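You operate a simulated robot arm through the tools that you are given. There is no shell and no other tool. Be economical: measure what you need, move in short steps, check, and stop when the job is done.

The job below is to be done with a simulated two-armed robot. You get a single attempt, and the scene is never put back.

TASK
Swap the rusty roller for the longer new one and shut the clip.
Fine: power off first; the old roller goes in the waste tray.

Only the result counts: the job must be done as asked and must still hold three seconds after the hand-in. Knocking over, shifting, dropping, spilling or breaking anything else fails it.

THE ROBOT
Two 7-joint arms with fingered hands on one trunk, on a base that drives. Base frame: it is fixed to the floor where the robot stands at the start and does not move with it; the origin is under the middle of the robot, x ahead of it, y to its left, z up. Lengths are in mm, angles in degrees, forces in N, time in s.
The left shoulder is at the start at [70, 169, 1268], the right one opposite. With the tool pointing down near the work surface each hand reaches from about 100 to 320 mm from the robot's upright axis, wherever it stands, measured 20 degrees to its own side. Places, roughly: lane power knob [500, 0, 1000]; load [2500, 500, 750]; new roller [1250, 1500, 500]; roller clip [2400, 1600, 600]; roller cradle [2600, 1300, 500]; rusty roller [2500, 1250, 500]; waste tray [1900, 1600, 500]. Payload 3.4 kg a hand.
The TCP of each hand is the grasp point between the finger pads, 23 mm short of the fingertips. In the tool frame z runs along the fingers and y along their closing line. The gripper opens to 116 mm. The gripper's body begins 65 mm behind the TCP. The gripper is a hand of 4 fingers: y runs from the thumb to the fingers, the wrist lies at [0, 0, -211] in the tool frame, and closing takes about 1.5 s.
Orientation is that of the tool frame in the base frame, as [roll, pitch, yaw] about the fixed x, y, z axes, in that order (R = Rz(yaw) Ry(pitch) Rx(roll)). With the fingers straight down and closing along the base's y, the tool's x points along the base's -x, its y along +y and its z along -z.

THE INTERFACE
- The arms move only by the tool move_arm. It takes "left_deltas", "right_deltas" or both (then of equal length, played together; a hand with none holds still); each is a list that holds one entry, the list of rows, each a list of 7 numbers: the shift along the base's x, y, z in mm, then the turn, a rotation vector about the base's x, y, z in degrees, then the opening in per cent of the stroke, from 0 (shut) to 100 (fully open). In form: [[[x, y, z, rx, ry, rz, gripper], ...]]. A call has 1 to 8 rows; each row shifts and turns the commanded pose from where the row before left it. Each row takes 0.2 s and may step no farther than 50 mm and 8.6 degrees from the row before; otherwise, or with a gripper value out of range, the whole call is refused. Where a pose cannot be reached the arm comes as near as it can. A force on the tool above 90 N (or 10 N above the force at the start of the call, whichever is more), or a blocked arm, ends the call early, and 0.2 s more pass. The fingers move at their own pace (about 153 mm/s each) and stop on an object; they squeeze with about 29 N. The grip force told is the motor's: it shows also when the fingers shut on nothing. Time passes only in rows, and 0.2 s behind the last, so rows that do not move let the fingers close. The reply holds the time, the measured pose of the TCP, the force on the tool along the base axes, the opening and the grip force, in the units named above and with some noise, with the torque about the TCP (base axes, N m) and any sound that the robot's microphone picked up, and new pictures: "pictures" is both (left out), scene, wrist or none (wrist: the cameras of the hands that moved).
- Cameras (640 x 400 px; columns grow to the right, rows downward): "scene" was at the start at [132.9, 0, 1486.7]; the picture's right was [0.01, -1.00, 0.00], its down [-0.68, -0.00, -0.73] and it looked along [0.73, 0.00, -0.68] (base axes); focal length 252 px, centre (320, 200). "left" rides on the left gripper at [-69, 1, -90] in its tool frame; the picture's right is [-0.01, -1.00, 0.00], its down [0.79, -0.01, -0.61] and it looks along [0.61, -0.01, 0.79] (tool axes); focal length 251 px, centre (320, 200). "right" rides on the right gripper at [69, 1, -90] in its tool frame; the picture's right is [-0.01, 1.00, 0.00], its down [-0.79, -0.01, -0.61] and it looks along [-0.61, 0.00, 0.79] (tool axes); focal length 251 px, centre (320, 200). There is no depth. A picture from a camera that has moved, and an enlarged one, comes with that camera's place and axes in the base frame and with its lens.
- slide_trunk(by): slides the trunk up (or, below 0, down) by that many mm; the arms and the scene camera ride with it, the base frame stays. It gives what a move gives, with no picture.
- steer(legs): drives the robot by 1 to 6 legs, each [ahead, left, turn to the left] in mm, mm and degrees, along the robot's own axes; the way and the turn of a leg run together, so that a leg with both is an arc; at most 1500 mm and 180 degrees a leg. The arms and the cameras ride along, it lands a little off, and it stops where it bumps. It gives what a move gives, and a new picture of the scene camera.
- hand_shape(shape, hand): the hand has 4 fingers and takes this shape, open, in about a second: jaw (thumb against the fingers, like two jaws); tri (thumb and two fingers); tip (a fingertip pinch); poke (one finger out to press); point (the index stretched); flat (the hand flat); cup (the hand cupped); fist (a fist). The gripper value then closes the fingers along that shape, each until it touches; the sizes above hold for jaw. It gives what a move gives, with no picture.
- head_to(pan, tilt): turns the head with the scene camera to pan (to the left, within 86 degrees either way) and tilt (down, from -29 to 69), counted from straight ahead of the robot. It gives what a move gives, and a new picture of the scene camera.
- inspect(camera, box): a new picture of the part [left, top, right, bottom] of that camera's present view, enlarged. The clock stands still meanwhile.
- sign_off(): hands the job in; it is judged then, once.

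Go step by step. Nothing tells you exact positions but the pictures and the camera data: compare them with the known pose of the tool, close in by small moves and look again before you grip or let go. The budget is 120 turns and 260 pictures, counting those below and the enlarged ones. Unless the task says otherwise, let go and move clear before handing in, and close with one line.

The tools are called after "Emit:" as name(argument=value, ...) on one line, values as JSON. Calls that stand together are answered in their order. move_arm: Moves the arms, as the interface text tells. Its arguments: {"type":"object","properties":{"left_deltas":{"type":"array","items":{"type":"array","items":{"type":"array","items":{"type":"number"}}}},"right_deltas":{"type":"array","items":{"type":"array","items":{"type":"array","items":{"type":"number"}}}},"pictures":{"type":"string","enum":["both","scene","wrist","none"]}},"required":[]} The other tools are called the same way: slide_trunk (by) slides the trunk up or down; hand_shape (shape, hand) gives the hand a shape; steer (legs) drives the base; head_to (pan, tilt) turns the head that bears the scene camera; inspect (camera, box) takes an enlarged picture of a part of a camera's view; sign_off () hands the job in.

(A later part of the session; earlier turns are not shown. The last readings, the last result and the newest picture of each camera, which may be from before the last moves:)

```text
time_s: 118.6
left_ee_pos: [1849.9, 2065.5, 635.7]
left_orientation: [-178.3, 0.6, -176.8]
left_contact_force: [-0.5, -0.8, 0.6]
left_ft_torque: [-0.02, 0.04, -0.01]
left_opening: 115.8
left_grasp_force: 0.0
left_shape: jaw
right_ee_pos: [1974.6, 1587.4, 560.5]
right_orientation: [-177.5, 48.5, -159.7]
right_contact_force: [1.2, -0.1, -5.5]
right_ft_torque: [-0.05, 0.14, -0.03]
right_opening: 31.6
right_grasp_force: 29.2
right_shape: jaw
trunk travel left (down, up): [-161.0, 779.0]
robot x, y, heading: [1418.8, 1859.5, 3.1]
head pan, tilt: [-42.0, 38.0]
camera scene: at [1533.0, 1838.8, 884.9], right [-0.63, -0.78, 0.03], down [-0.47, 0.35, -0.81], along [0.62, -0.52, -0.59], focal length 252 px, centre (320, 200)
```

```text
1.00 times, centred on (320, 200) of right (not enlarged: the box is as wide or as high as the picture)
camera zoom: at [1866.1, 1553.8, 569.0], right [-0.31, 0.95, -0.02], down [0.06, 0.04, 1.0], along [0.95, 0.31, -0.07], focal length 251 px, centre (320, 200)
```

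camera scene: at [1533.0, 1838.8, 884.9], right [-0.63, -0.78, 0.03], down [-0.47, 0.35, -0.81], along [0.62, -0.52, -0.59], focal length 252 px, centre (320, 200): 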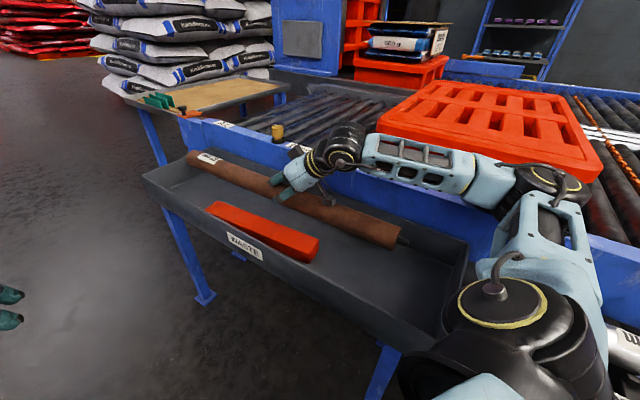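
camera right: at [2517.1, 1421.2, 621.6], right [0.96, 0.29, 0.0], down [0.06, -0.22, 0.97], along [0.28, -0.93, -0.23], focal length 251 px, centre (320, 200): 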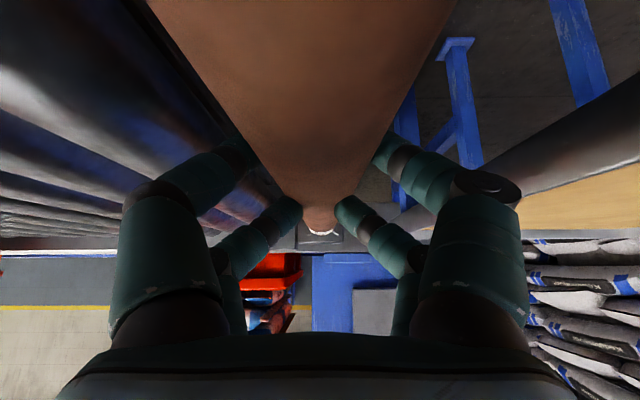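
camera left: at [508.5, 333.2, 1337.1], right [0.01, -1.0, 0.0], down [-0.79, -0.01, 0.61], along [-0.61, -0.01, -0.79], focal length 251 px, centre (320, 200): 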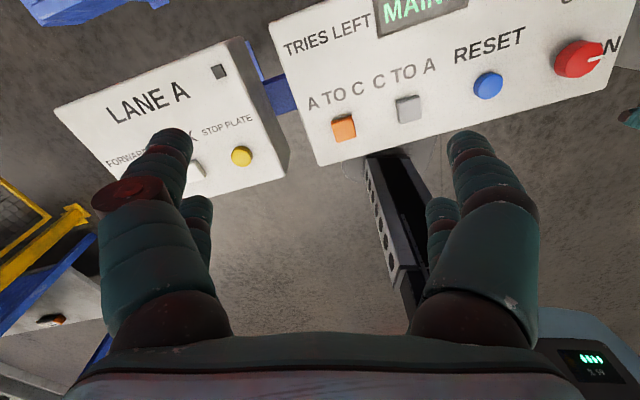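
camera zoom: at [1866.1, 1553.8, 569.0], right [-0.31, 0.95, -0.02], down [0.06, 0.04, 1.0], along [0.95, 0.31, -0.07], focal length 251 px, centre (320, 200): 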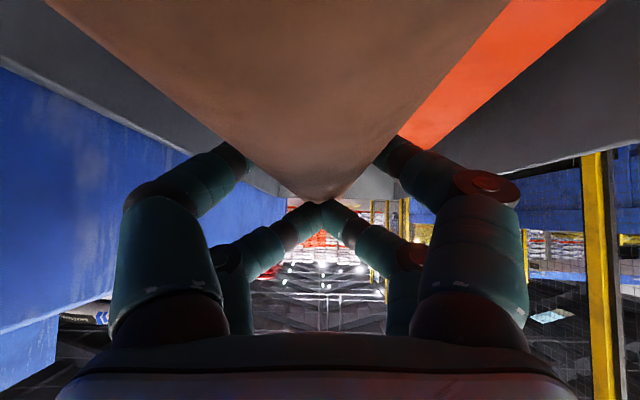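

WASTE is written on the tray, good. But the robot is tilting slightly, so the right shoulder or upper arm is bearing on something; I'll raise the trunk at once and look there.

Emit:
slide_trunk(by=60)

Emit:
head_to(pan=-80, tilt=55)

```text
time_s: 119.6
left_ee_pos: [1858.4, 2050.3, 696.2]
left_orientation: [-180.0, 0.1, -176.3]
left_contact_force: [0.1, 0.0, 0.5]
left_ft_torque: [-0.02, -0.01, 0.01]
left_opening: 116.1
left_grasp_force: 0.1
left_shape: jaw
right_ee_pos: [1988.2, 1577.6, 605.8]
right_orientation: [179.7, 48.5, -161.2]
right_contact_force: [0.4, -0.6, -5.5]
right_ft_torque: [-0.05, 0.12, 0.0]
right_opening: 31.4
right_grasp_force: 29.2
right_shape: jaw
trunk travel left (down, up): [-221.0, 719.0]
robot x, y, heading: [1427.5, 1858.1, 3.8]
head pan, tilt: [-42.0, 38.0]
```

```text
time_s: 120.7
left_ee_pos: [1855.5, 2051.4, 695.0]
left_orientation: [180.0, 0.0, -176.4]
left_contact_force: [-0.3, -1.6, 0.6]
left_ft_torque: [-0.01, 0.0, 0.02]
left_opening: 116.1
left_grasp_force: 0.1
left_shape: jaw
right_ee_pos: [1983.9, 1577.1, 603.8]
right_orientation: [179.9, 48.5, -161.3]
right_contact_force: [0.2, -0.8, -5.2]
right_ft_torque: [-0.06, 0.13, -0.03]
right_opening: 31.3
right_grasp_force: 28.8
right_shape: jaw
trunk travel left (down, up): [-221.0, 719.0]
robot x, y, heading: [1425.5, 1853.2, 3.6]
head pan, tilt: [-80.0, 55.0]
camera scene: at [1494.1, 1789.3, 916.5], right [-0.97, -0.23, 0.0], down [-0.19, 0.8, -0.57], along [0.13, -0.56, -0.82], focal length 252 px, centre (320, 200)
```

scene: 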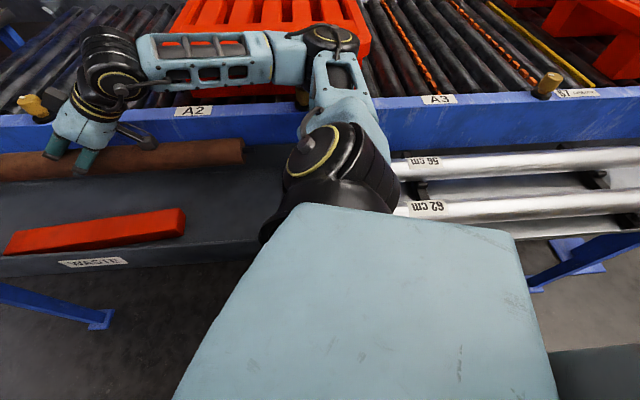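

Nothing looks disturbed: rack rollers, tray and bar are as before. I keep the trunk up here and lower the hand with the arm instead.

Emit:
move_arm(right_deltas=[[[0, 0, -20, 0, 0, 0, 0], [0, 0, -20, 0, 0, 0, 0], [0, 0, -20, 0, 0, 0, 0], [0, 0, 0, 0, 0, 0, 0]]], pictures="scene")

```text
time_s: 121.7
left_ee_pos: [1856.0, 2056.4, 696.7]
left_orientation: [-179.4, 0.2, -176.5]
left_contact_force: [-0.3, -0.4, -0.4]
left_ft_torque: [-0.02, 0.01, -0.02]
left_opening: 116.0
left_grasp_force: 0.1
left_shape: jaw
right_ee_pos: [1983.6, 1580.6, 549.7]
right_orientation: [-179.0, 48.3, -160.6]
right_contact_force: [-0.8, -0.5, -6.5]
right_ft_torque: [-0.09, 0.28, 0.11]
right_opening: 31.8
right_grasp_force: 29.0
right_shape: jaw
trunk travel left (down, up): [-221.0, 719.0]
robot x, y, heading: [1425.7, 1853.2, 3.6]
head pan, tilt: [-80.0, 55.0]
camera scene: at [1492.7, 1796.7, 918.8], right [-0.97, -0.23, 0.0], down [-0.19, 0.79, -0.58], along [0.14, -0.57, -0.81], focal length 252 px, centre (320, 200)
```

scene: 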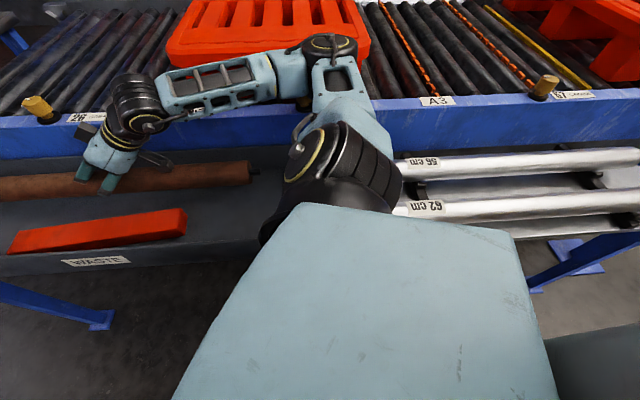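

The robot tips a little again when the hand goes lower, so it's the elbow that touches something at the lane edge. I'll raise the hand and inspect the elbow.

Emit:
move_arm(right_deltas=[[[0, 0, 20, 0, 0, 0, 0], [0, 0, 20, 0, 0, 0, 0], [0, 0, 0, 0, 0, 0, 0]]], pictures="none")

Emit:
inspect(camera="scene", box=[140, 0, 420, 240])

```text
time_s: 122.5
left_ee_pos: [1854.6, 2053.0, 695.6]
left_orientation: [-179.9, 0.1, -176.4]
left_contact_force: [0.1, 0.0, 0.4]
left_ft_torque: [0.01, 0.01, 0.0]
left_opening: 115.9
left_grasp_force: 0.1
left_shape: jaw
right_ee_pos: [1982.2, 1580.2, 585.9]
right_orientation: [179.9, 48.6, -161.1]
right_contact_force: [1.4, 0.4, -5.5]
right_ft_torque: [-0.04, 0.18, 0.05]
right_opening: 31.2
right_grasp_force: 28.7
right_shape: jaw
trunk travel left (down, up): [-221.0, 719.0]
robot x, y, heading: [1426.6, 1860.3, 3.3]
head pan, tilt: [-80.0, 55.0]
```

```text
1.67 times, centred on (280, 120) of scene
camera zoom: at [1491.8, 1790.9, 916.3], right [-0.97, -0.23, 0.0], down [-0.19, 0.8, -0.58], along [0.14, -0.56, -0.82], focal length 421 px, centre (387, 333)
```

zoom: 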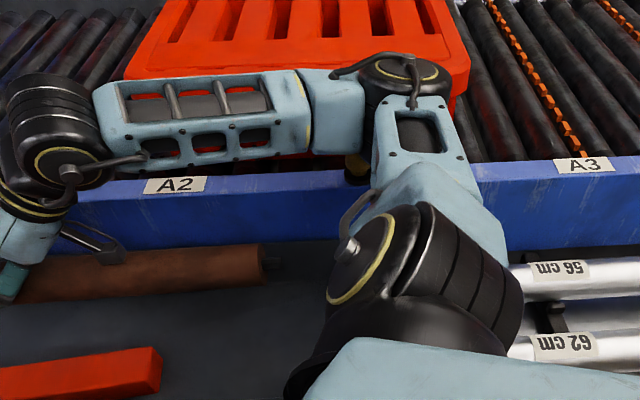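

The elbow hangs just above the pallet corner and the grease knob. I'll drive about 120 mm further along the tray so the arm can fold more with its elbow higher, then bring the hand back.

Emit:
slide_trunk(by=60)

Emit:
steer(legs=[[126, 33, 0]])

Emit:
move_arm(right_deltas=[[[-32, -10, 0, 0, 0, 0, 0], [-32, -10, 0, 0, 0, 0, 0], [-32, -10, 0, 0, 0, 0, 0], [-30, -10, 0, 0, 0, 0, 0]]], pictures="scene")

```text
time_s: 123.5
left_ee_pos: [1856.3, 2051.6, 755.2]
left_orientation: [-180.0, 0.0, -176.5]
left_contact_force: [-0.2, -0.4, 0.5]
left_ft_torque: [-0.05, -0.01, -0.01]
left_opening: 115.9
left_grasp_force: 0.0
left_shape: jaw
right_ee_pos: [1983.0, 1577.6, 642.2]
right_orientation: [179.8, 48.3, -161.3]
right_contact_force: [0.8, -0.2, -5.2]
right_ft_torque: [-0.05, 0.12, 0.01]
right_opening: 31.4
right_grasp_force: 28.3
right_shape: jaw
trunk travel left (down, up): [-281.0, 659.0]
robot x, y, heading: [1431.2, 1857.0, 3.5]
head pan, tilt: [-80.0, 55.0]
```

```text
time_s: 124.7
left_ee_pos: [1984.0, 2091.5, 754.5]
left_orientation: [179.9, -0.1, -176.4]
left_contact_force: [-0.2, -0.2, 0.9]
left_ft_torque: [0.01, 0.01, 0.0]
left_opening: 116.0
left_grasp_force: 0.1
left_shape: jaw
right_ee_pos: [2109.0, 1618.3, 642.4]
right_orientation: [179.8, 48.4, -161.3]
right_contact_force: [-0.5, -0.2, -5.3]
right_ft_torque: [-0.09, 0.15, 0.02]
right_opening: 31.2
right_grasp_force: 29.4
right_shape: jaw
trunk travel left (down, up): [-281.0, 659.0]
robot x, y, heading: [1555.0, 1895.8, 3.6]
head pan, tilt: [-80.0, 55.0]
camera scene: at [1620.2, 1830.1, 976.4], right [-0.97, -0.23, 0.0], down [-0.19, 0.8, -0.57], along [0.13, -0.56, -0.82], focal length 252 px, centre (320, 200)
```

scene: 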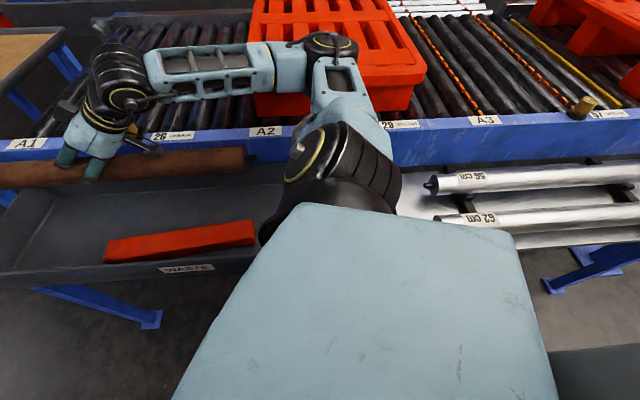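

```text
time_s: 125.7
left_ee_pos: [1981.3, 2092.1, 756.6]
left_orientation: [-180.0, 0.1, -176.5]
left_contact_force: [-0.2, -0.2, 0.4]
left_ft_torque: [-0.02, -0.01, 0.02]
left_opening: 115.7
left_grasp_force: 0.0
left_shape: jaw
right_ee_pos: [1980.8, 1579.2, 645.2]
right_orientation: [179.7, 48.5, -161.3]
right_contact_force: [-0.2, 0.3, -4.5]
right_ft_torque: [-0.05, 0.14, 0.02]
right_opening: 31.3
right_grasp_force: 28.3
right_shape: jaw
trunk travel left (down, up): [-281.0, 659.0]
robot x, y, heading: [1549.1, 1893.8, 3.9]
head pan, tilt: [-80.0, 55.0]
camera scene: at [1618.8, 1830.0, 976.6], right [-0.97, -0.23, 0.0], down [-0.19, 0.8, -0.57], along [0.13, -0.56, -0.82], focal length 252 px, centre (320, 200)
```

scene: 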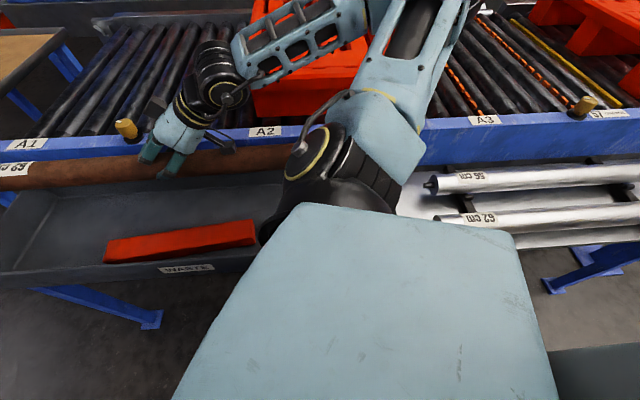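

Now the elbow is high. I'll lower the roller into the tray with the arm, watching the force and tilt.

Emit:
move_arm(right_deltas=[[[0, 0, -25, 0, 0, 0, 0], [0, 0, -25, 0, 0, 0, 0], [0, 0, -25, 0, 0, 0, 0], [0, 0, -20, 0, 0, 0, 0], [0, 0, 0, 0, 0, 0, 0]]], pictures="both")

```text
time_s: 126.9
left_ee_pos: [1982.7, 2091.7, 756.5]
left_orientation: [180.0, -0.1, -176.5]
left_contact_force: [-0.6, 0.0, -0.5]
left_ft_torque: [0.0, -0.03, -0.02]
left_opening: 115.9
left_grasp_force: 0.1
left_shape: jaw
right_ee_pos: [1982.4, 1578.5, 549.5]
right_orientation: [179.6, 48.4, -161.5]
right_contact_force: [0.3, 0.7, -5.1]
right_ft_torque: [-0.05, 0.13, 0.04]
right_opening: 31.4
right_grasp_force: 28.9
right_shape: jaw
trunk travel left (down, up): [-281.0, 659.0]
robot x, y, heading: [1554.1, 1897.2, 3.7]
head pan, tilt: [-80.0, 55.0]
camera scene: at [1619.3, 1829.9, 976.5], right [-0.97, -0.23, 0.0], down [-0.19, 0.8, -0.57], along [0.13, -0.56, -0.82], focal length 252 px, centre (320, 200)
camera right: at [1875.2, 1543.3, 558.0], right [-0.32, 0.95, 0.01], down [0.07, 0.01, 1.0], along [0.95, 0.32, -0.07], focal length 251 px, centre (320, 200)
```

scene: 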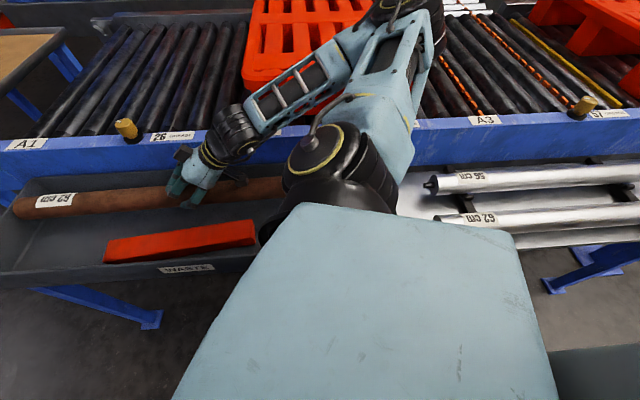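
right: 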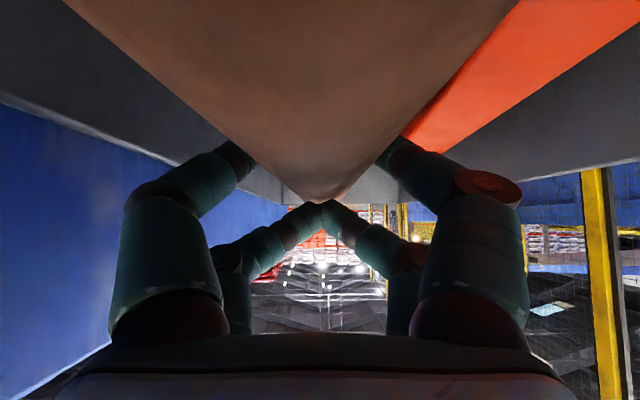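

Still level and free. I'll go on down in small steps until the roller touches the tray floor.

Emit:
move_arm(right_deltas=[[[0, 0, -12, 0, 0, 0, 0], [0, 0, -12, 0, 0, 0, 0], [0, 0, 0, 0, 0, 0, 0]]], pictures="none")

Emit:
move_arm(right_deltas=[[[0, 0, -10, 0, 0, 0, 0], [0, 0, -8, 0, 0, 0, 0], [0, 0, 0, 0, 0, 0, 0]]], pictures="both")

```text
time_s: 127.7
left_ee_pos: [1982.3, 2091.3, 756.2]
left_orientation: [-180.0, 0.0, -176.5]
left_contact_force: [-0.5, -0.1, -0.1]
left_ft_torque: [0.0, 0.01, -0.01]
left_opening: 116.1
left_grasp_force: 0.1
left_shape: jaw
right_ee_pos: [1984.3, 1577.5, 523.2]
right_orientation: [179.8, 48.5, -161.4]
right_contact_force: [-0.3, 0.4, -5.2]
right_ft_torque: [-0.05, 0.13, 0.01]
right_opening: 31.0
right_grasp_force: 28.7
right_shape: jaw
trunk travel left (down, up): [-281.0, 659.0]
robot x, y, heading: [1553.2, 1895.8, 3.6]
head pan, tilt: [-80.0, 55.0]
```

```text
time_s: 128.5
left_ee_pos: [1983.1, 2092.4, 754.6]
left_orientation: [-180.0, 0.0, -176.5]
left_contact_force: [0.6, 0.2, 0.2]
left_ft_torque: [0.01, 0.0, -0.01]
left_opening: 115.9
left_grasp_force: 0.1
left_shape: jaw
right_ee_pos: [1982.6, 1577.5, 507.0]
right_orientation: [179.9, 48.4, -161.3]
right_contact_force: [0.2, 0.1, -3.9]
right_ft_torque: [0.06, -0.02, 0.05]
right_opening: 31.7
right_grasp_force: 29.2
right_shape: jaw
trunk travel left (down, up): [-281.0, 659.0]
robot x, y, heading: [1553.1, 1897.5, 3.6]
head pan, tilt: [-80.0, 55.0]
camera scene: at [1619.2, 1829.9, 976.5], right [-0.97, -0.23, 0.0], down [-0.19, 0.8, -0.57], along [0.13, -0.56, -0.82], focal length 252 px, centre (320, 200)
camera right: at [1874.8, 1543.5, 516.8], right [-0.32, 0.95, 0.01], down [0.07, 0.01, 1.0], along [0.95, 0.32, -0.07], focal length 251 px, centre (320, 200)
```

scene: 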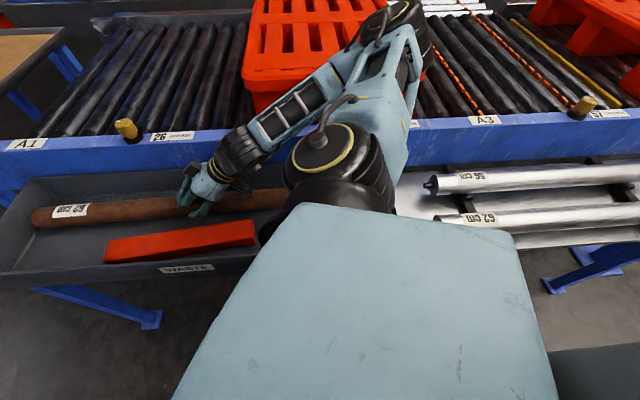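
right: 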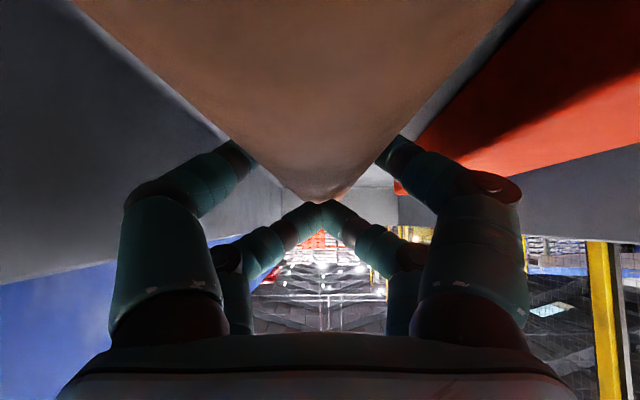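

First contact with the floor shows in the readings. I'll lower a few more millimetres and check.

Emit:
move_arm(right_deltas=[[[0, 0, -5, 0, 0, 0, 0], [0, 0, -4, 0, 0, 0, 0], [0, 0, 0, 0, 0, 0, 0]]], pictures="none")

```text
time_s: 129.5
left_ee_pos: [1977.6, 2094.5, 757.5]
left_orientation: [-179.5, 0.3, -176.5]
left_contact_force: [0.1, -0.4, 0.9]
left_ft_torque: [-0.04, 0.0, -0.02]
left_opening: 115.7
left_grasp_force: 0.1
left_shape: jaw
right_ee_pos: [1983.3, 1580.6, 509.0]
right_orientation: [-178.8, 49.4, -160.2]
right_contact_force: [-5.7, -3.5, 69.9]
right_ft_torque: [-4.19, 11.29, 0.68]
right_opening: 31.4
right_grasp_force: 28.7
right_shape: jaw
trunk travel left (down, up): [-281.0, 659.0]
robot x, y, heading: [1554.3, 1898.1, 3.5]
head pan, tilt: [-80.0, 55.0]
stopped in row 3 (right hand): the force on the tool passed its limit at 91 N (the readings are from after the stop); the commanded pose is now the measured one
```

It's firmly down now (near half bearing). I'll ease up 4 mm and open the fingers.

Emit:
move_arm(right_deltas=[[[0, 0, 3, 0, 0, 0, 0], [0, 0, 0, 0, 0, 0, 0]]], pictures="none")

```text
time_s: 130.1
left_ee_pos: [1981.4, 2093.4, 755.5]
left_orientation: [-179.7, 0.2, -176.4]
left_contact_force: [0.5, 0.5, 0.3]
left_ft_torque: [-0.01, -0.04, -0.02]
left_opening: 115.9
left_grasp_force: 0.0
left_shape: jaw
right_ee_pos: [1982.9, 1580.0, 508.1]
right_orientation: [-179.4, 49.0, -160.5]
right_contact_force: [0.6, -0.5, 48.3]
right_ft_torque: [-2.65, 7.17, 0.44]
right_opening: 31.4
right_grasp_force: 29.0
right_shape: jaw
trunk travel left (down, up): [-281.0, 659.0]
robot x, y, heading: [1554.2, 1895.4, 3.6]
head pan, tilt: [-80.0, 55.0]
```

The hand's underside seems to press on the roller. I'll raise a few millimetres more until the force is near zero, then open.

Emit:
move_arm(right_deltas=[[[0, 0, 3, 0, 0, 0, 0], [0, 0, 3, 0, 0, 0, 0], [0, 0, 0, 0, 0, 0, 0]]], pictures="wrist")

```text
time_s: 130.9
left_ee_pos: [1983.1, 2092.1, 754.8]
left_orientation: [-180.0, 0.0, -176.5]
left_contact_force: [-0.1, -0.1, 0.5]
left_ft_torque: [-0.03, 0.0, -0.01]
left_opening: 115.9
left_grasp_force: 0.0
left_shape: jaw
right_ee_pos: [1984.5, 1577.7, 508.7]
right_orientation: [-180.0, 48.7, -161.1]
right_contact_force: [0.0, 0.1, -5.6]
right_ft_torque: [-0.08, 0.15, 0.01]
right_opening: 31.4
right_grasp_force: 29.4
right_shape: jaw
trunk travel left (down, up): [-281.0, 659.0]
robot x, y, heading: [1550.9, 1899.0, 3.6]
head pan, tilt: [-80.0, 55.0]
camera right: at [1875.8, 1542.5, 518.0], right [-0.32, 0.95, 0.01], down [0.07, 0.02, 1.0], along [0.95, 0.32, -0.07], focal length 251 px, centre (320, 200)
```

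right: 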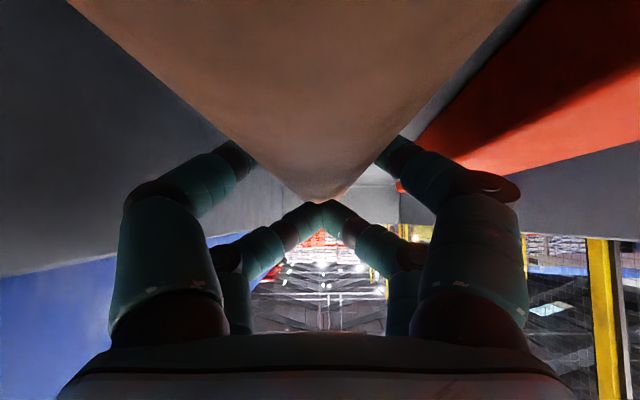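

That is the floor: the roller is within 2 mm of it. I'll open now.

Emit:
move_arm(right_deltas=[[[0, 0, -2, 0, 0, 0, 0], [0, 0, 0, 0, 0, 0, 30], [0, 0, 0, 0, 0, 0, 40], [0, 0, 0, 0, 0, 0, 52], [0, 0, 0, 0, 0, 0, 52], [0, 0, 0, 0, 0, 0, 52]]], pictures="both")

```text
time_s: 132.3
left_ee_pos: [1981.9, 2090.7, 755.0]
left_orientation: [-180.0, 0.0, -176.6]
left_contact_force: [0.4, -0.4, -0.5]
left_ft_torque: [-0.01, -0.01, 0.04]
left_opening: 116.0
left_grasp_force: 0.1
left_shape: jaw
right_ee_pos: [1983.7, 1577.3, 509.6]
right_orientation: [-179.7, 48.7, -160.9]
right_contact_force: [-0.1, 0.3, 0.9]
right_ft_torque: [-0.01, 0.0, -0.02]
right_opening: 60.0
right_grasp_force: 0.1
right_shape: jaw
trunk travel left (down, up): [-281.0, 659.0]
robot x, y, heading: [1554.8, 1898.9, 3.3]
head pan, tilt: [-80.0, 55.0]
camera scene: at [1618.8, 1830.1, 976.6], right [-0.97, -0.23, 0.0], down [-0.19, 0.8, -0.57], along [0.13, -0.56, -0.82], focal length 252 px, centre (320, 200)
camera right: at [1875.7, 1543.2, 517.4], right [-0.32, 0.95, 0.0], down [0.06, 0.02, 1.0], along [0.95, 0.32, -0.07], focal length 251 px, centre (320, 200)
```

scene: 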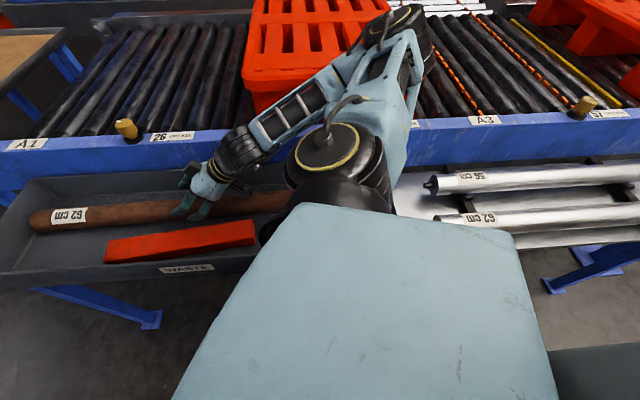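
right: 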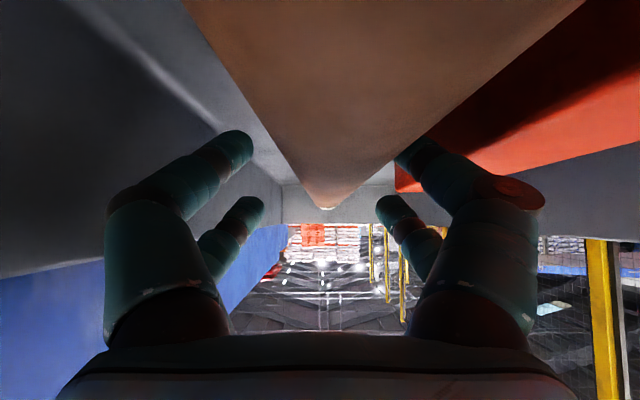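

The roller lies in the tray. I'll lift the hand straight out.

Emit:
move_arm(right_deltas=[[[0, 0, 20, 0, 0, 0, 56], [0, 0, 25, 0, 0, 0, 56], [0, 0, 35, 0, 0, 0, 56], [0, 0, 40, 0, 0, 0, 56], [0, 0, 40, 0, 0, 0, 56]]], pictures="wrist")

Emit:
slide_trunk(by=100)

Emit:
head_to(pan=-85, tilt=45)

```text
time_s: 133.5
left_ee_pos: [1982.6, 2091.1, 755.8]
left_orientation: [180.0, 0.1, -176.6]
left_contact_force: [1.6, -0.5, 0.6]
left_ft_torque: [0.05, -0.03, 0.01]
left_opening: 116.1
left_grasp_force: 0.1
left_shape: jaw
right_ee_pos: [1985.3, 1579.7, 669.8]
right_orientation: [-179.7, 48.8, -160.8]
right_contact_force: [0.7, -0.5, -0.3]
right_ft_torque: [0.04, -0.01, 0.0]
right_opening: 64.5
right_grasp_force: 0.0
right_shape: jaw
trunk travel left (down, up): [-281.0, 659.0]
robot x, y, heading: [1553.2, 1897.5, 3.4]
head pan, tilt: [-80.0, 55.0]
camera right: at [1876.8, 1544.8, 677.9], right [-0.32, 0.95, 0.0], down [0.06, 0.02, 1.0], along [0.95, 0.32, -0.07], focal length 251 px, centre (320, 200)
```

right: 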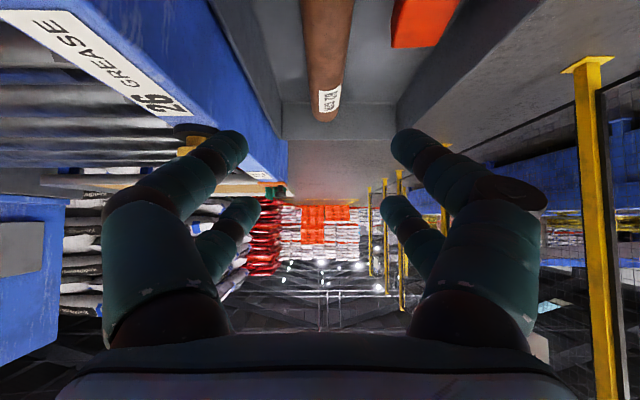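

```text
time_s: 134.8
left_ee_pos: [1982.4, 2092.6, 855.8]
left_orientation: [-179.9, 0.0, -176.6]
left_contact_force: [0.5, -0.2, 0.2]
left_ft_torque: [-0.04, -0.04, 0.01]
left_opening: 115.8
left_grasp_force: 0.2
left_shape: jaw
right_ee_pos: [1985.3, 1578.8, 768.6]
right_orientation: [-179.8, 48.9, -160.9]
right_contact_force: [0.0, -0.1, 0.2]
right_ft_torque: [0.02, -0.01, 0.01]
right_opening: 64.4
right_grasp_force: 0.1
right_shape: jaw
trunk travel left (down, up): [-381.0, 559.0]
robot x, y, heading: [1549.2, 1901.0, 3.5]
head pan, tilt: [-80.0, 55.0]
```

```text
time_s: 135.6
left_ee_pos: [1983.1, 2091.2, 854.9]
left_orientation: [180.0, 0.0, -176.5]
left_contact_force: [0.0, -1.5, -0.1]
left_ft_torque: [0.01, -0.01, 0.02]
left_opening: 115.8
left_grasp_force: 0.0
left_shape: jaw
right_ee_pos: [1985.2, 1578.7, 766.8]
right_orientation: [-179.7, 48.8, -161.0]
right_contact_force: [-1.1, 0.2, 0.4]
right_ft_torque: [0.01, -0.02, 0.0]
right_opening: 64.4
right_grasp_force: 0.1
right_shape: jaw
trunk travel left (down, up): [-381.0, 559.0]
robot x, y, heading: [1554.4, 1896.3, 3.7]
head pan, tilt: [-85.0, 45.0]
camera scene: at [1614.0, 1819.8, 1090.0], right [-0.99, -0.15, 0.0], down [-0.1, 0.7, -0.71], along [0.1, -0.7, -0.71], focal length 252 px, centre (320, 200)
```

scene: 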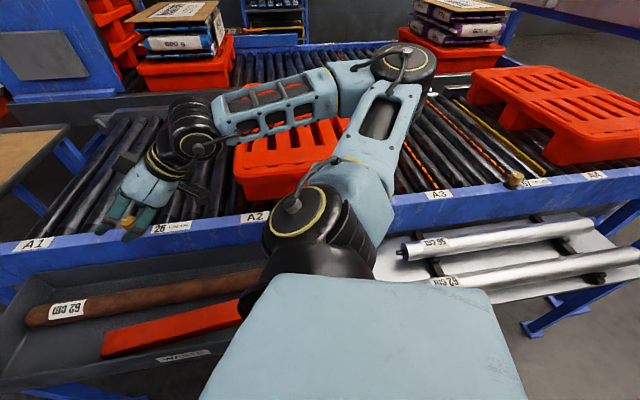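

The rusty roller is safely in the waste tray. The new 62 cm roller's middle should be near [1141, 1422, 516]; I'll drive back along the aisle to it in the same posture.

Emit:
steer(legs=[[-851, -95, 0]])

Emit:
move_arm(right_deltas=[[[0, 0, 0, -1.4, 4.1, 0, 60], [0, 0, 0, -1.4, 4.1, 0, 60], [0, 0, 0, 0, 0, 0, 60]]], pictures="wrist")

Emit:
head_to(pan=-60, tilt=45)

```text
time_s: 140.1
left_ee_pos: [1140.1, 1944.8, 855.5]
left_orientation: [180.0, 0.1, -175.7]
left_contact_force: [-0.1, -0.3, 0.2]
left_ft_torque: [-0.03, 0.03, 0.0]
left_opening: 115.7
left_grasp_force: 0.1
left_shape: jaw
right_ee_pos: [1150.0, 1432.4, 769.1]
right_orientation: [-179.8, 48.8, -160.1]
right_contact_force: [-0.5, -0.8, 0.3]
right_ft_torque: [0.02, -0.01, 0.01]
right_opening: 64.6
right_grasp_force: 0.1
right_shape: jaw
trunk travel left (down, up): [-381.0, 559.0]
robot x, y, heading: [708.6, 1740.6, 4.5]
head pan, tilt: [-85.0, 45.0]
camera scene: at [775.2, 1667.3, 1090.0], right [-0.99, -0.16, 0.0], down [-0.11, 0.7, -0.71], along [0.11, -0.7, -0.71], focal length 252 px, centre (320, 200)
```

scene: 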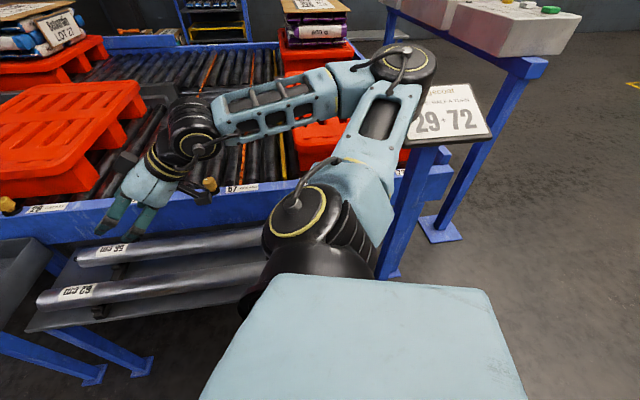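

```text
time_s: 140.9
left_ee_pos: [1138.9, 1943.9, 854.3]
left_orientation: [179.9, 0.0, -175.7]
left_contact_force: [0.0, 0.2, 0.2]
left_ft_torque: [-0.02, 0.0, -0.05]
left_opening: 115.7
left_grasp_force: 0.1
left_shape: jaw
right_ee_pos: [1150.8, 1432.0, 769.6]
right_orientation: [180.0, 40.1, -160.4]
right_contact_force: [-0.3, -0.2, -0.3]
right_ft_torque: [0.01, 0.01, 0.0]
right_opening: 68.7
right_grasp_force: 0.1
right_shape: jaw
trunk travel left (down, up): [-381.0, 559.0]
robot x, y, heading: [713.1, 1745.9, 4.1]
head pan, tilt: [-85.0, 45.0]
camera right: at [1044.7, 1396.4, 795.0], right [-0.33, 0.94, 0.01], down [0.21, 0.07, 0.98], along [0.92, 0.32, -0.22], focal length 251 px, centre (320, 200)
```

right: 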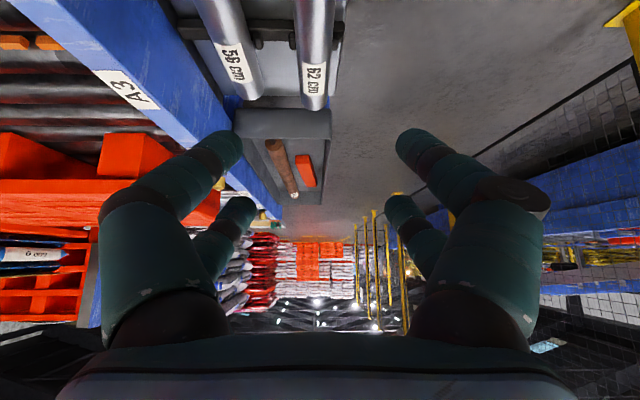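

```text
time_s: 141.8
left_ee_pos: [1139.4, 1944.4, 855.5]
left_orientation: [180.0, 0.0, -175.8]
left_contact_force: [0.8, -1.2, -1.6]
left_ft_torque: [0.03, -0.02, 0.04]
left_opening: 115.7
left_grasp_force: 0.1
left_shape: jaw
right_ee_pos: [1148.6, 1430.7, 769.7]
right_orientation: [180.0, 40.2, -160.3]
right_contact_force: [-0.8, -0.2, -0.2]
right_ft_torque: [0.0, -0.02, -0.02]
right_opening: 69.2
right_grasp_force: 0.0
right_shape: jaw
trunk travel left (down, up): [-381.0, 559.0]
robot x, y, heading: [711.6, 1744.1, 4.3]
head pan, tilt: [-60.0, 45.0]
camera scene: at [808.1, 1680.3, 1090.0], right [-0.83, -0.56, 0.0], down [-0.4, 0.58, -0.71], along [0.4, -0.58, -0.71], focal length 252 px, centre (320, 200)
```

scene: 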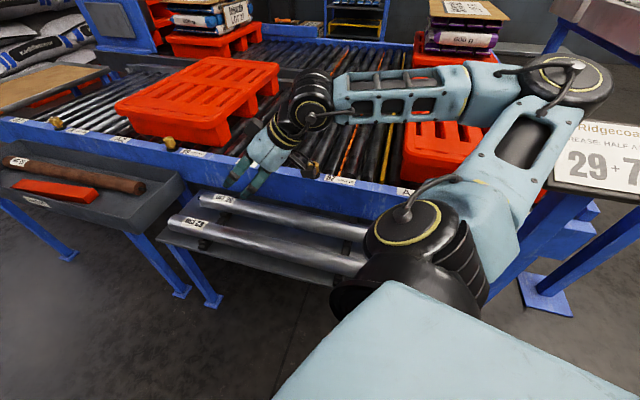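

The hand is right over the middle of the 62 cm roller, but the elbow hangs near a sign post. I'll move the base 90 mm further along and draw the hand back by as much, gaining room.

Emit:
steer(legs=[[88, 23, 0]])

Emit:
move_arm(right_deltas=[[[-29, -10, 0, 0, 0, -1, 58], [-29, -10, 0, 0, 0, -1, 58], [-28, -10, 0, 0, 0, 0, 58], [0, 0, -40, 0, 0, 0, 58]]], pictures="both")

```text
time_s: 142.9
left_ee_pos: [1224.4, 1975.7, 855.7]
left_orientation: [179.9, -0.1, -175.6]
left_contact_force: [0.1, -0.6, 0.4]
left_ft_torque: [0.0, 0.02, -0.02]
left_opening: 115.7
left_grasp_force: 0.1
left_shape: jaw
right_ee_pos: [1235.4, 1462.4, 768.7]
right_orientation: [179.9, 40.1, -160.2]
right_contact_force: [-0.3, 0.2, 0.1]
right_ft_torque: [0.0, -0.03, 0.02]
right_opening: 69.2
right_grasp_force: 0.0
right_shape: jaw
trunk travel left (down, up): [-381.0, 559.0]
robot x, y, heading: [795.1, 1773.8, 4.3]
head pan, tilt: [-60.0, 45.0]
camera scene: at [894.1, 1710.5, 1089.9], right [-0.83, -0.56, 0.0], down [-0.4, 0.58, -0.71], along [0.4, -0.58, -0.71], focal length 252 px, centre (320, 200)
```

scene: 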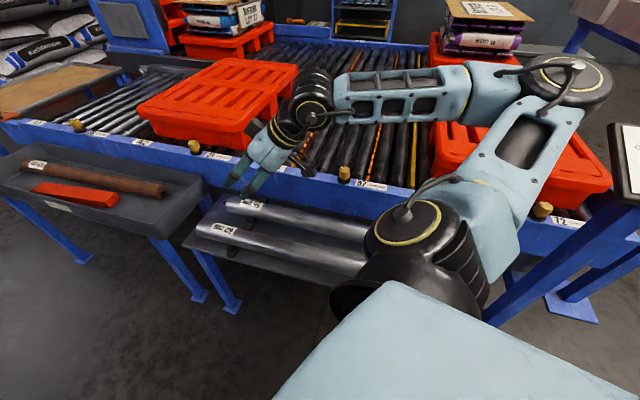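

```text
time_s: 143.9
left_ee_pos: [1225.6, 1974.8, 854.4]
left_orientation: [180.0, 0.0, -175.6]
left_contact_force: [0.0, -0.5, -0.4]
left_ft_torque: [0.02, 0.03, 0.02]
left_opening: 115.7
left_grasp_force: 0.2
left_shape: jaw
right_ee_pos: [1171.8, 1411.5, 736.5]
right_orientation: [179.9, 40.1, -162.2]
right_contact_force: [0.4, -0.7, -0.7]
right_ft_torque: [-0.02, -0.03, 0.02]
right_opening: 67.6
right_grasp_force: 0.0
right_shape: jaw
right hand out of reach, approached as far as the arm can: row 2, 3, 4
trunk travel left (down, up): [-381.0, 559.0]
robot x, y, heading: [800.5, 1773.9, 4.4]
head pan, tilt: [-60.0, 45.0]
camera scene: at [894.1, 1709.7, 1089.9], right [-0.83, -0.56, 0.0], down [-0.4, 0.58, -0.71], along [0.4, -0.58, -0.71], focal length 252 px, centre (320, 200)
camera right: at [1064.9, 1378.1, 761.7], right [-0.3, 0.95, 0.01], down [0.21, 0.06, 0.98], along [0.93, 0.29, -0.22], focal length 251 px, centre (320, 200)
```

scene: 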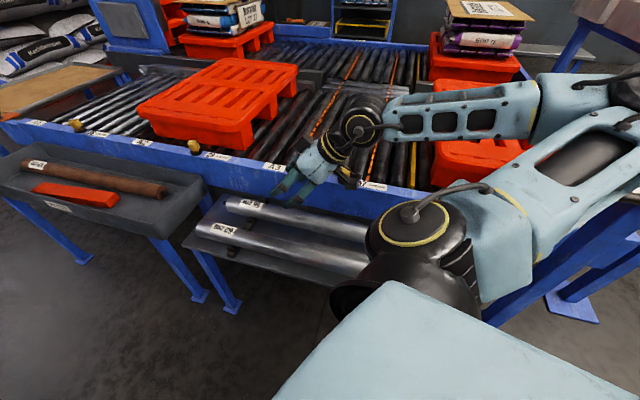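
right: 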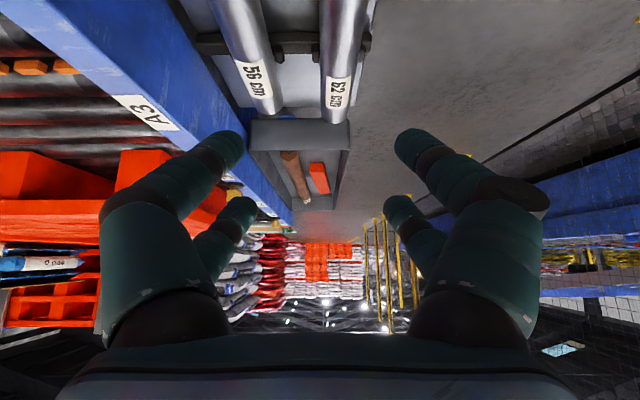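

Folded like this the elbow swings back toward the sign post, so I'll approach differently: unfold, move off, turn to face the rack more squarely, and point the hand leftward along the roller.

Emit:
move_arm(right_deltas=[[[25, 18, 10, 0, 0, 0, 58], [30, 15, 10, 0, 0, 0, 58], [30, 10, 10, 0, 0, 0, 58]]], pictures="none")

Emit:
steer(legs=[[30, 110, 0], [0, 0, -61.4], [142, 103, 0]])

Emit:
head_to(pan=-10, tilt=50)

```text
time_s: 144.7
left_ee_pos: [1224.1, 1975.1, 854.3]
left_orientation: [180.0, 0.0, -175.6]
left_contact_force: [0.6, -0.1, -1.1]
left_ft_torque: [-0.01, 0.01, 0.0]
left_opening: 116.1
left_grasp_force: 0.0
left_shape: jaw
right_ee_pos: [1254.7, 1452.8, 767.5]
right_orientation: [179.9, 40.2, -162.3]
right_contact_force: [0.3, 0.2, 0.1]
right_ft_torque: [0.01, -0.02, -0.02]
right_opening: 68.2
right_grasp_force: 0.0
right_shape: jaw
trunk travel left (down, up): [-381.0, 559.0]
robot x, y, heading: [794.7, 1770.6, 4.2]
head pan, tilt: [-60.0, 45.0]
```

```text
time_s: 149.6
left_ee_pos: [1375.2, 1561.0, 855.0]
left_orientation: [-179.8, 0.0, 124.8]
left_contact_force: [-0.2, -0.4, -0.3]
left_ft_torque: [0.03, 0.02, -0.02]
left_opening: 116.2
left_grasp_force: 0.1
left_shape: jaw
right_ee_pos: [940.9, 1270.6, 766.5]
right_orientation: [-179.9, 40.1, 138.2]
right_contact_force: [0.4, 0.5, -0.3]
right_ft_torque: [0.03, -0.01, 0.0]
right_opening: 67.9
right_grasp_force: 0.0
right_shape: jaw
trunk travel left (down, up): [-381.0, 559.0]
robot x, y, heading: [984.6, 1830.3, -55.2]
head pan, tilt: [-60.0, 45.0]
camera scene: at [980.4, 1712.6, 1090.0], right [-0.9, 0.43, 0.0], down [0.3, 0.64, -0.71], along [-0.3, -0.64, -0.71], focal length 252 px, centre (320, 200)
```

scene: 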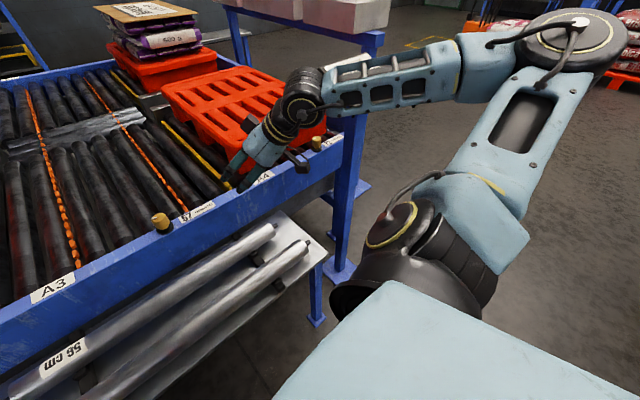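

```text
time_s: 150.8
left_ee_pos: [1375.8, 1561.7, 855.1]
left_orientation: [180.0, -0.1, 124.6]
left_contact_force: [-1.3, -0.8, 0.0]
left_ft_torque: [0.01, -0.01, -0.01]
left_opening: 115.8
left_grasp_force: 0.1
left_shape: jaw
right_ee_pos: [940.1, 1271.7, 766.2]
right_orientation: [-180.0, 40.3, 138.1]
right_contact_force: [0.4, -0.6, 0.4]
right_ft_torque: [-0.01, 0.01, -0.02]
right_opening: 67.9
right_grasp_force: 0.0
right_shape: jaw
trunk travel left (down, up): [-381.0, 559.0]
robot x, y, heading: [984.4, 1825.5, -55.0]
head pan, tilt: [-10.0, 50.0]
camera scene: at [1046.4, 1716.4, 1083.1], right [-0.91, -0.42, 0.0], down [-0.32, 0.7, -0.64], along [0.27, -0.58, -0.77], focal length 252 px, centre (320, 200)
```

scene: 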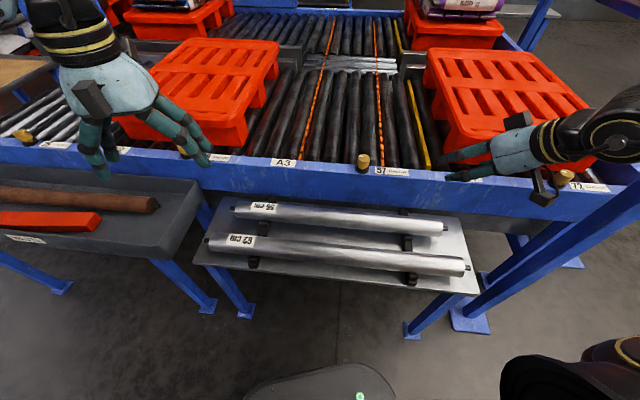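

A full view: the 62 cm roller (nearer one) runs from about [1455, 1540] to [836, 1333], middle near [1146, 1434]. I'll bring the right hand over its middle, turning it to point along the roller.

Emit:
move_arm(right_deltas=[[[26, 20, 0, 0, 0, 7.5, 58], [26, 20, 0, 0, 0, 7.5, 58], [26, 20, 0, 0, 0, 7.5, 58], [26, 20, 0, 0, 0, 7.5, 58], [26, 20, 0, 0, 0, 7.5, 58], [26, 20, 0, 0, 0, 7.5, 58], [26, 20, 0, 0, 0, 7.5, 58], [25, 20, 0, 0, 0, 7.5, 58]]], pictures="both")

```text
time_s: 152.6
left_ee_pos: [1376.7, 1560.8, 854.9]
left_orientation: [-180.0, 0.0, 124.8]
left_contact_force: [0.0, 0.5, 0.1]
left_ft_torque: [-0.02, 0.02, -0.01]
left_opening: 115.9
left_grasp_force: 0.0
left_shape: jaw
right_ee_pos: [1149.5, 1430.5, 765.6]
right_orientation: [-179.8, 40.0, -161.7]
right_contact_force: [-0.9, -0.3, -0.6]
right_ft_torque: [0.01, 0.0, 0.02]
right_opening: 67.7
right_grasp_force: 0.1
right_shape: jaw
trunk travel left (down, up): [-381.0, 559.0]
robot x, y, heading: [985.7, 1828.4, -55.3]
head pan, tilt: [-10.0, 50.0]
camera scene: at [1047.2, 1716.4, 1083.1], right [-0.91, -0.42, 0.0], down [-0.32, 0.7, -0.64], along [0.27, -0.58, -0.77], focal length 252 px, centre (320, 200)
camera right: at [1042.7, 1398.4, 790.6], right [-0.31, 0.95, 0.0], down [0.21, 0.06, 0.98], along [0.93, 0.3, -0.22], focal length 251 px, centre (320, 200)
```

scene: 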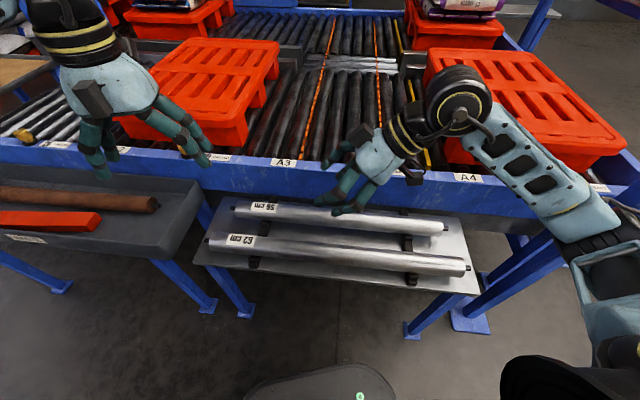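
right: 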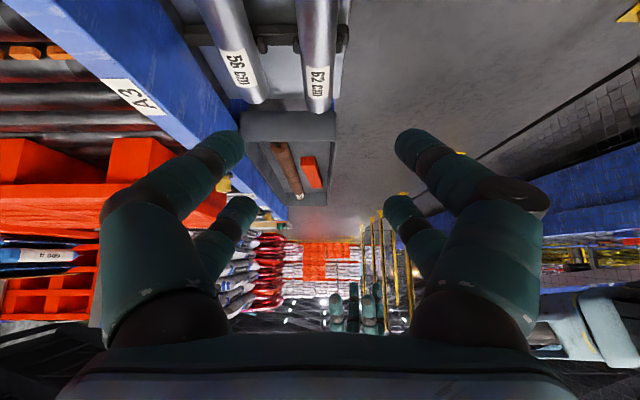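

The posture works. I'll lower the trunk 100 mm and the arm a bit, then check alignment above the roller.

Emit:
slide_trunk(by=-110)

Emit:
move_arm(right_deltas=[[[0, 0, -40, 0, 0, 0, 58], [0, 0, 0, 0, 0, 0, 58]]], pictures="both")

```text
time_s: 154.0
left_ee_pos: [1374.7, 1561.8, 745.3]
left_orientation: [-180.0, 0.0, 124.8]
left_contact_force: [-1.1, 0.3, -0.7]
left_ft_torque: [-0.03, -0.02, -0.03]
left_opening: 116.0
left_grasp_force: 0.0
left_shape: jaw
right_ee_pos: [1148.2, 1431.4, 656.0]
right_orientation: [-179.9, 40.3, -161.8]
right_contact_force: [0.4, 0.2, 0.3]
right_ft_torque: [-0.03, -0.05, 0.01]
right_opening: 67.7
right_grasp_force: 0.2
right_shape: jaw
trunk travel left (down, up): [-271.0, 669.0]
robot x, y, heading: [984.7, 1828.1, -55.5]
head pan, tilt: [-10.0, 50.0]
```

```text
time_s: 154.6
left_ee_pos: [1374.5, 1561.7, 745.6]
left_orientation: [180.0, -0.1, 124.8]
left_contact_force: [-0.3, -0.1, -0.2]
left_ft_torque: [0.0, 0.04, -0.02]
left_opening: 115.9
left_grasp_force: 0.1
left_shape: jaw
right_ee_pos: [1147.5, 1430.4, 615.2]
right_orientation: [-179.9, 40.1, -161.9]
right_contact_force: [-0.4, -0.2, -0.2]
right_ft_torque: [-0.01, 0.02, -0.02]
right_opening: 67.6
right_grasp_force: 0.1
right_shape: jaw
trunk travel left (down, up): [-271.0, 669.0]
robot x, y, heading: [984.4, 1826.2, -55.3]
head pan, tilt: [-10.0, 50.0]
camera scene: at [1046.5, 1716.5, 973.1], right [-0.91, -0.42, 0.0], down [-0.32, 0.7, -0.64], along [0.27, -0.58, -0.77], focal length 252 px, centre (320, 200)
camera right: at [1042.5, 1397.9, 641.3], right [-0.31, 0.95, 0.01], down [0.21, 0.06, 0.98], along [0.93, 0.3, -0.22], focal length 251 px, centre (320, 200)
```

scene: 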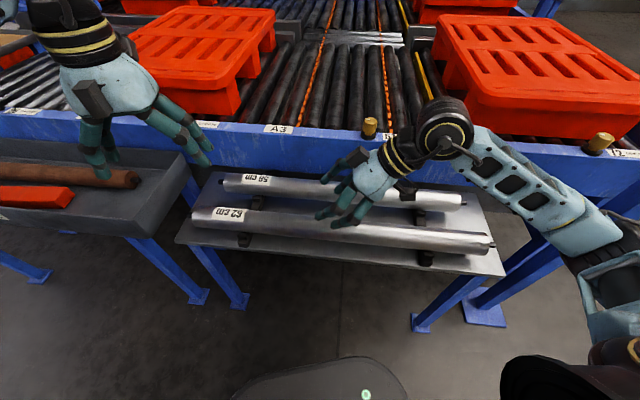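
right: 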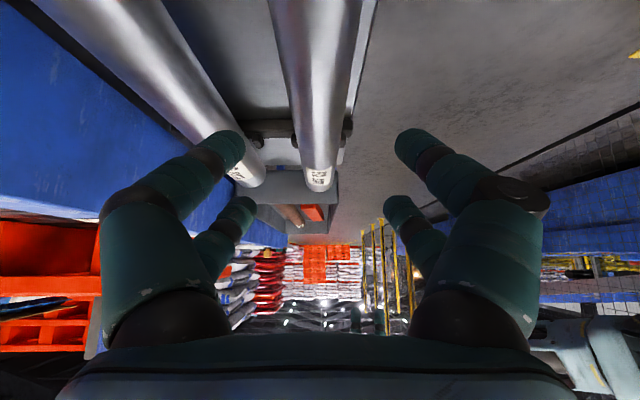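

The hand is aligned with the 62 cm roller (axis within 2 mm). I'll descend around it.

Emit:
move_arm(right_deltas=[[[-6, -2, -35, 0, 0, 0, 58], [0, 0, -35, 0, 0, 0, 58], [0, 0, -15, 0, 0, 0, 58], [0, 0, 0, 0, 0, 0, 58]]], pictures="both")

```text
time_s: 155.6
left_ee_pos: [1375.3, 1562.2, 746.5]
left_orientation: [-180.0, 0.0, 124.7]
left_contact_force: [0.1, 0.4, 0.6]
left_ft_torque: [0.03, -0.02, 0.0]
left_opening: 115.8
left_grasp_force: 0.1
left_shape: jaw
right_ee_pos: [1142.6, 1429.5, 530.1]
right_orientation: [-179.9, 40.2, -161.8]
right_contact_force: [-0.6, 0.2, 0.3]
right_ft_torque: [0.0, -0.05, 0.02]
right_opening: 67.6
right_grasp_force: 0.2
right_shape: jaw
trunk travel left (down, up): [-271.0, 669.0]
robot x, y, heading: [984.5, 1830.6, -55.2]
head pan, tilt: [-10.0, 50.0]
camera scene: at [1046.5, 1716.5, 973.1], right [-0.91, -0.42, 0.0], down [-0.32, 0.7, -0.64], along [0.27, -0.58, -0.77], focal length 252 px, centre (320, 200)
camera right: at [1035.8, 1396.1, 555.6], right [-0.31, 0.95, 0.01], down [0.21, 0.06, 0.98], along [0.93, 0.3, -0.22], focal length 251 px, centre (320, 200)
```

scene: 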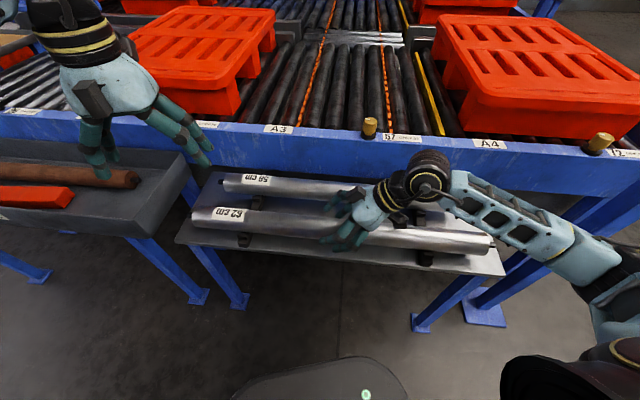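
right: 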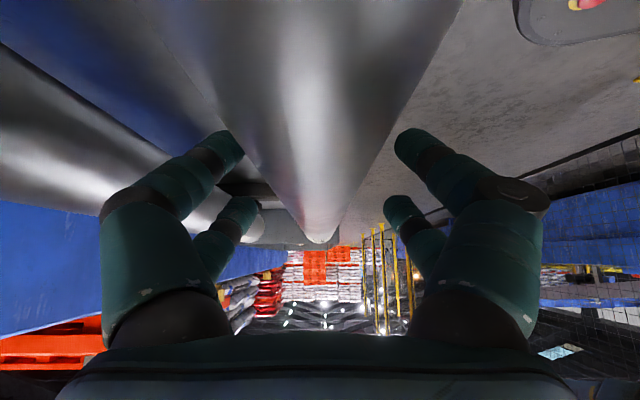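

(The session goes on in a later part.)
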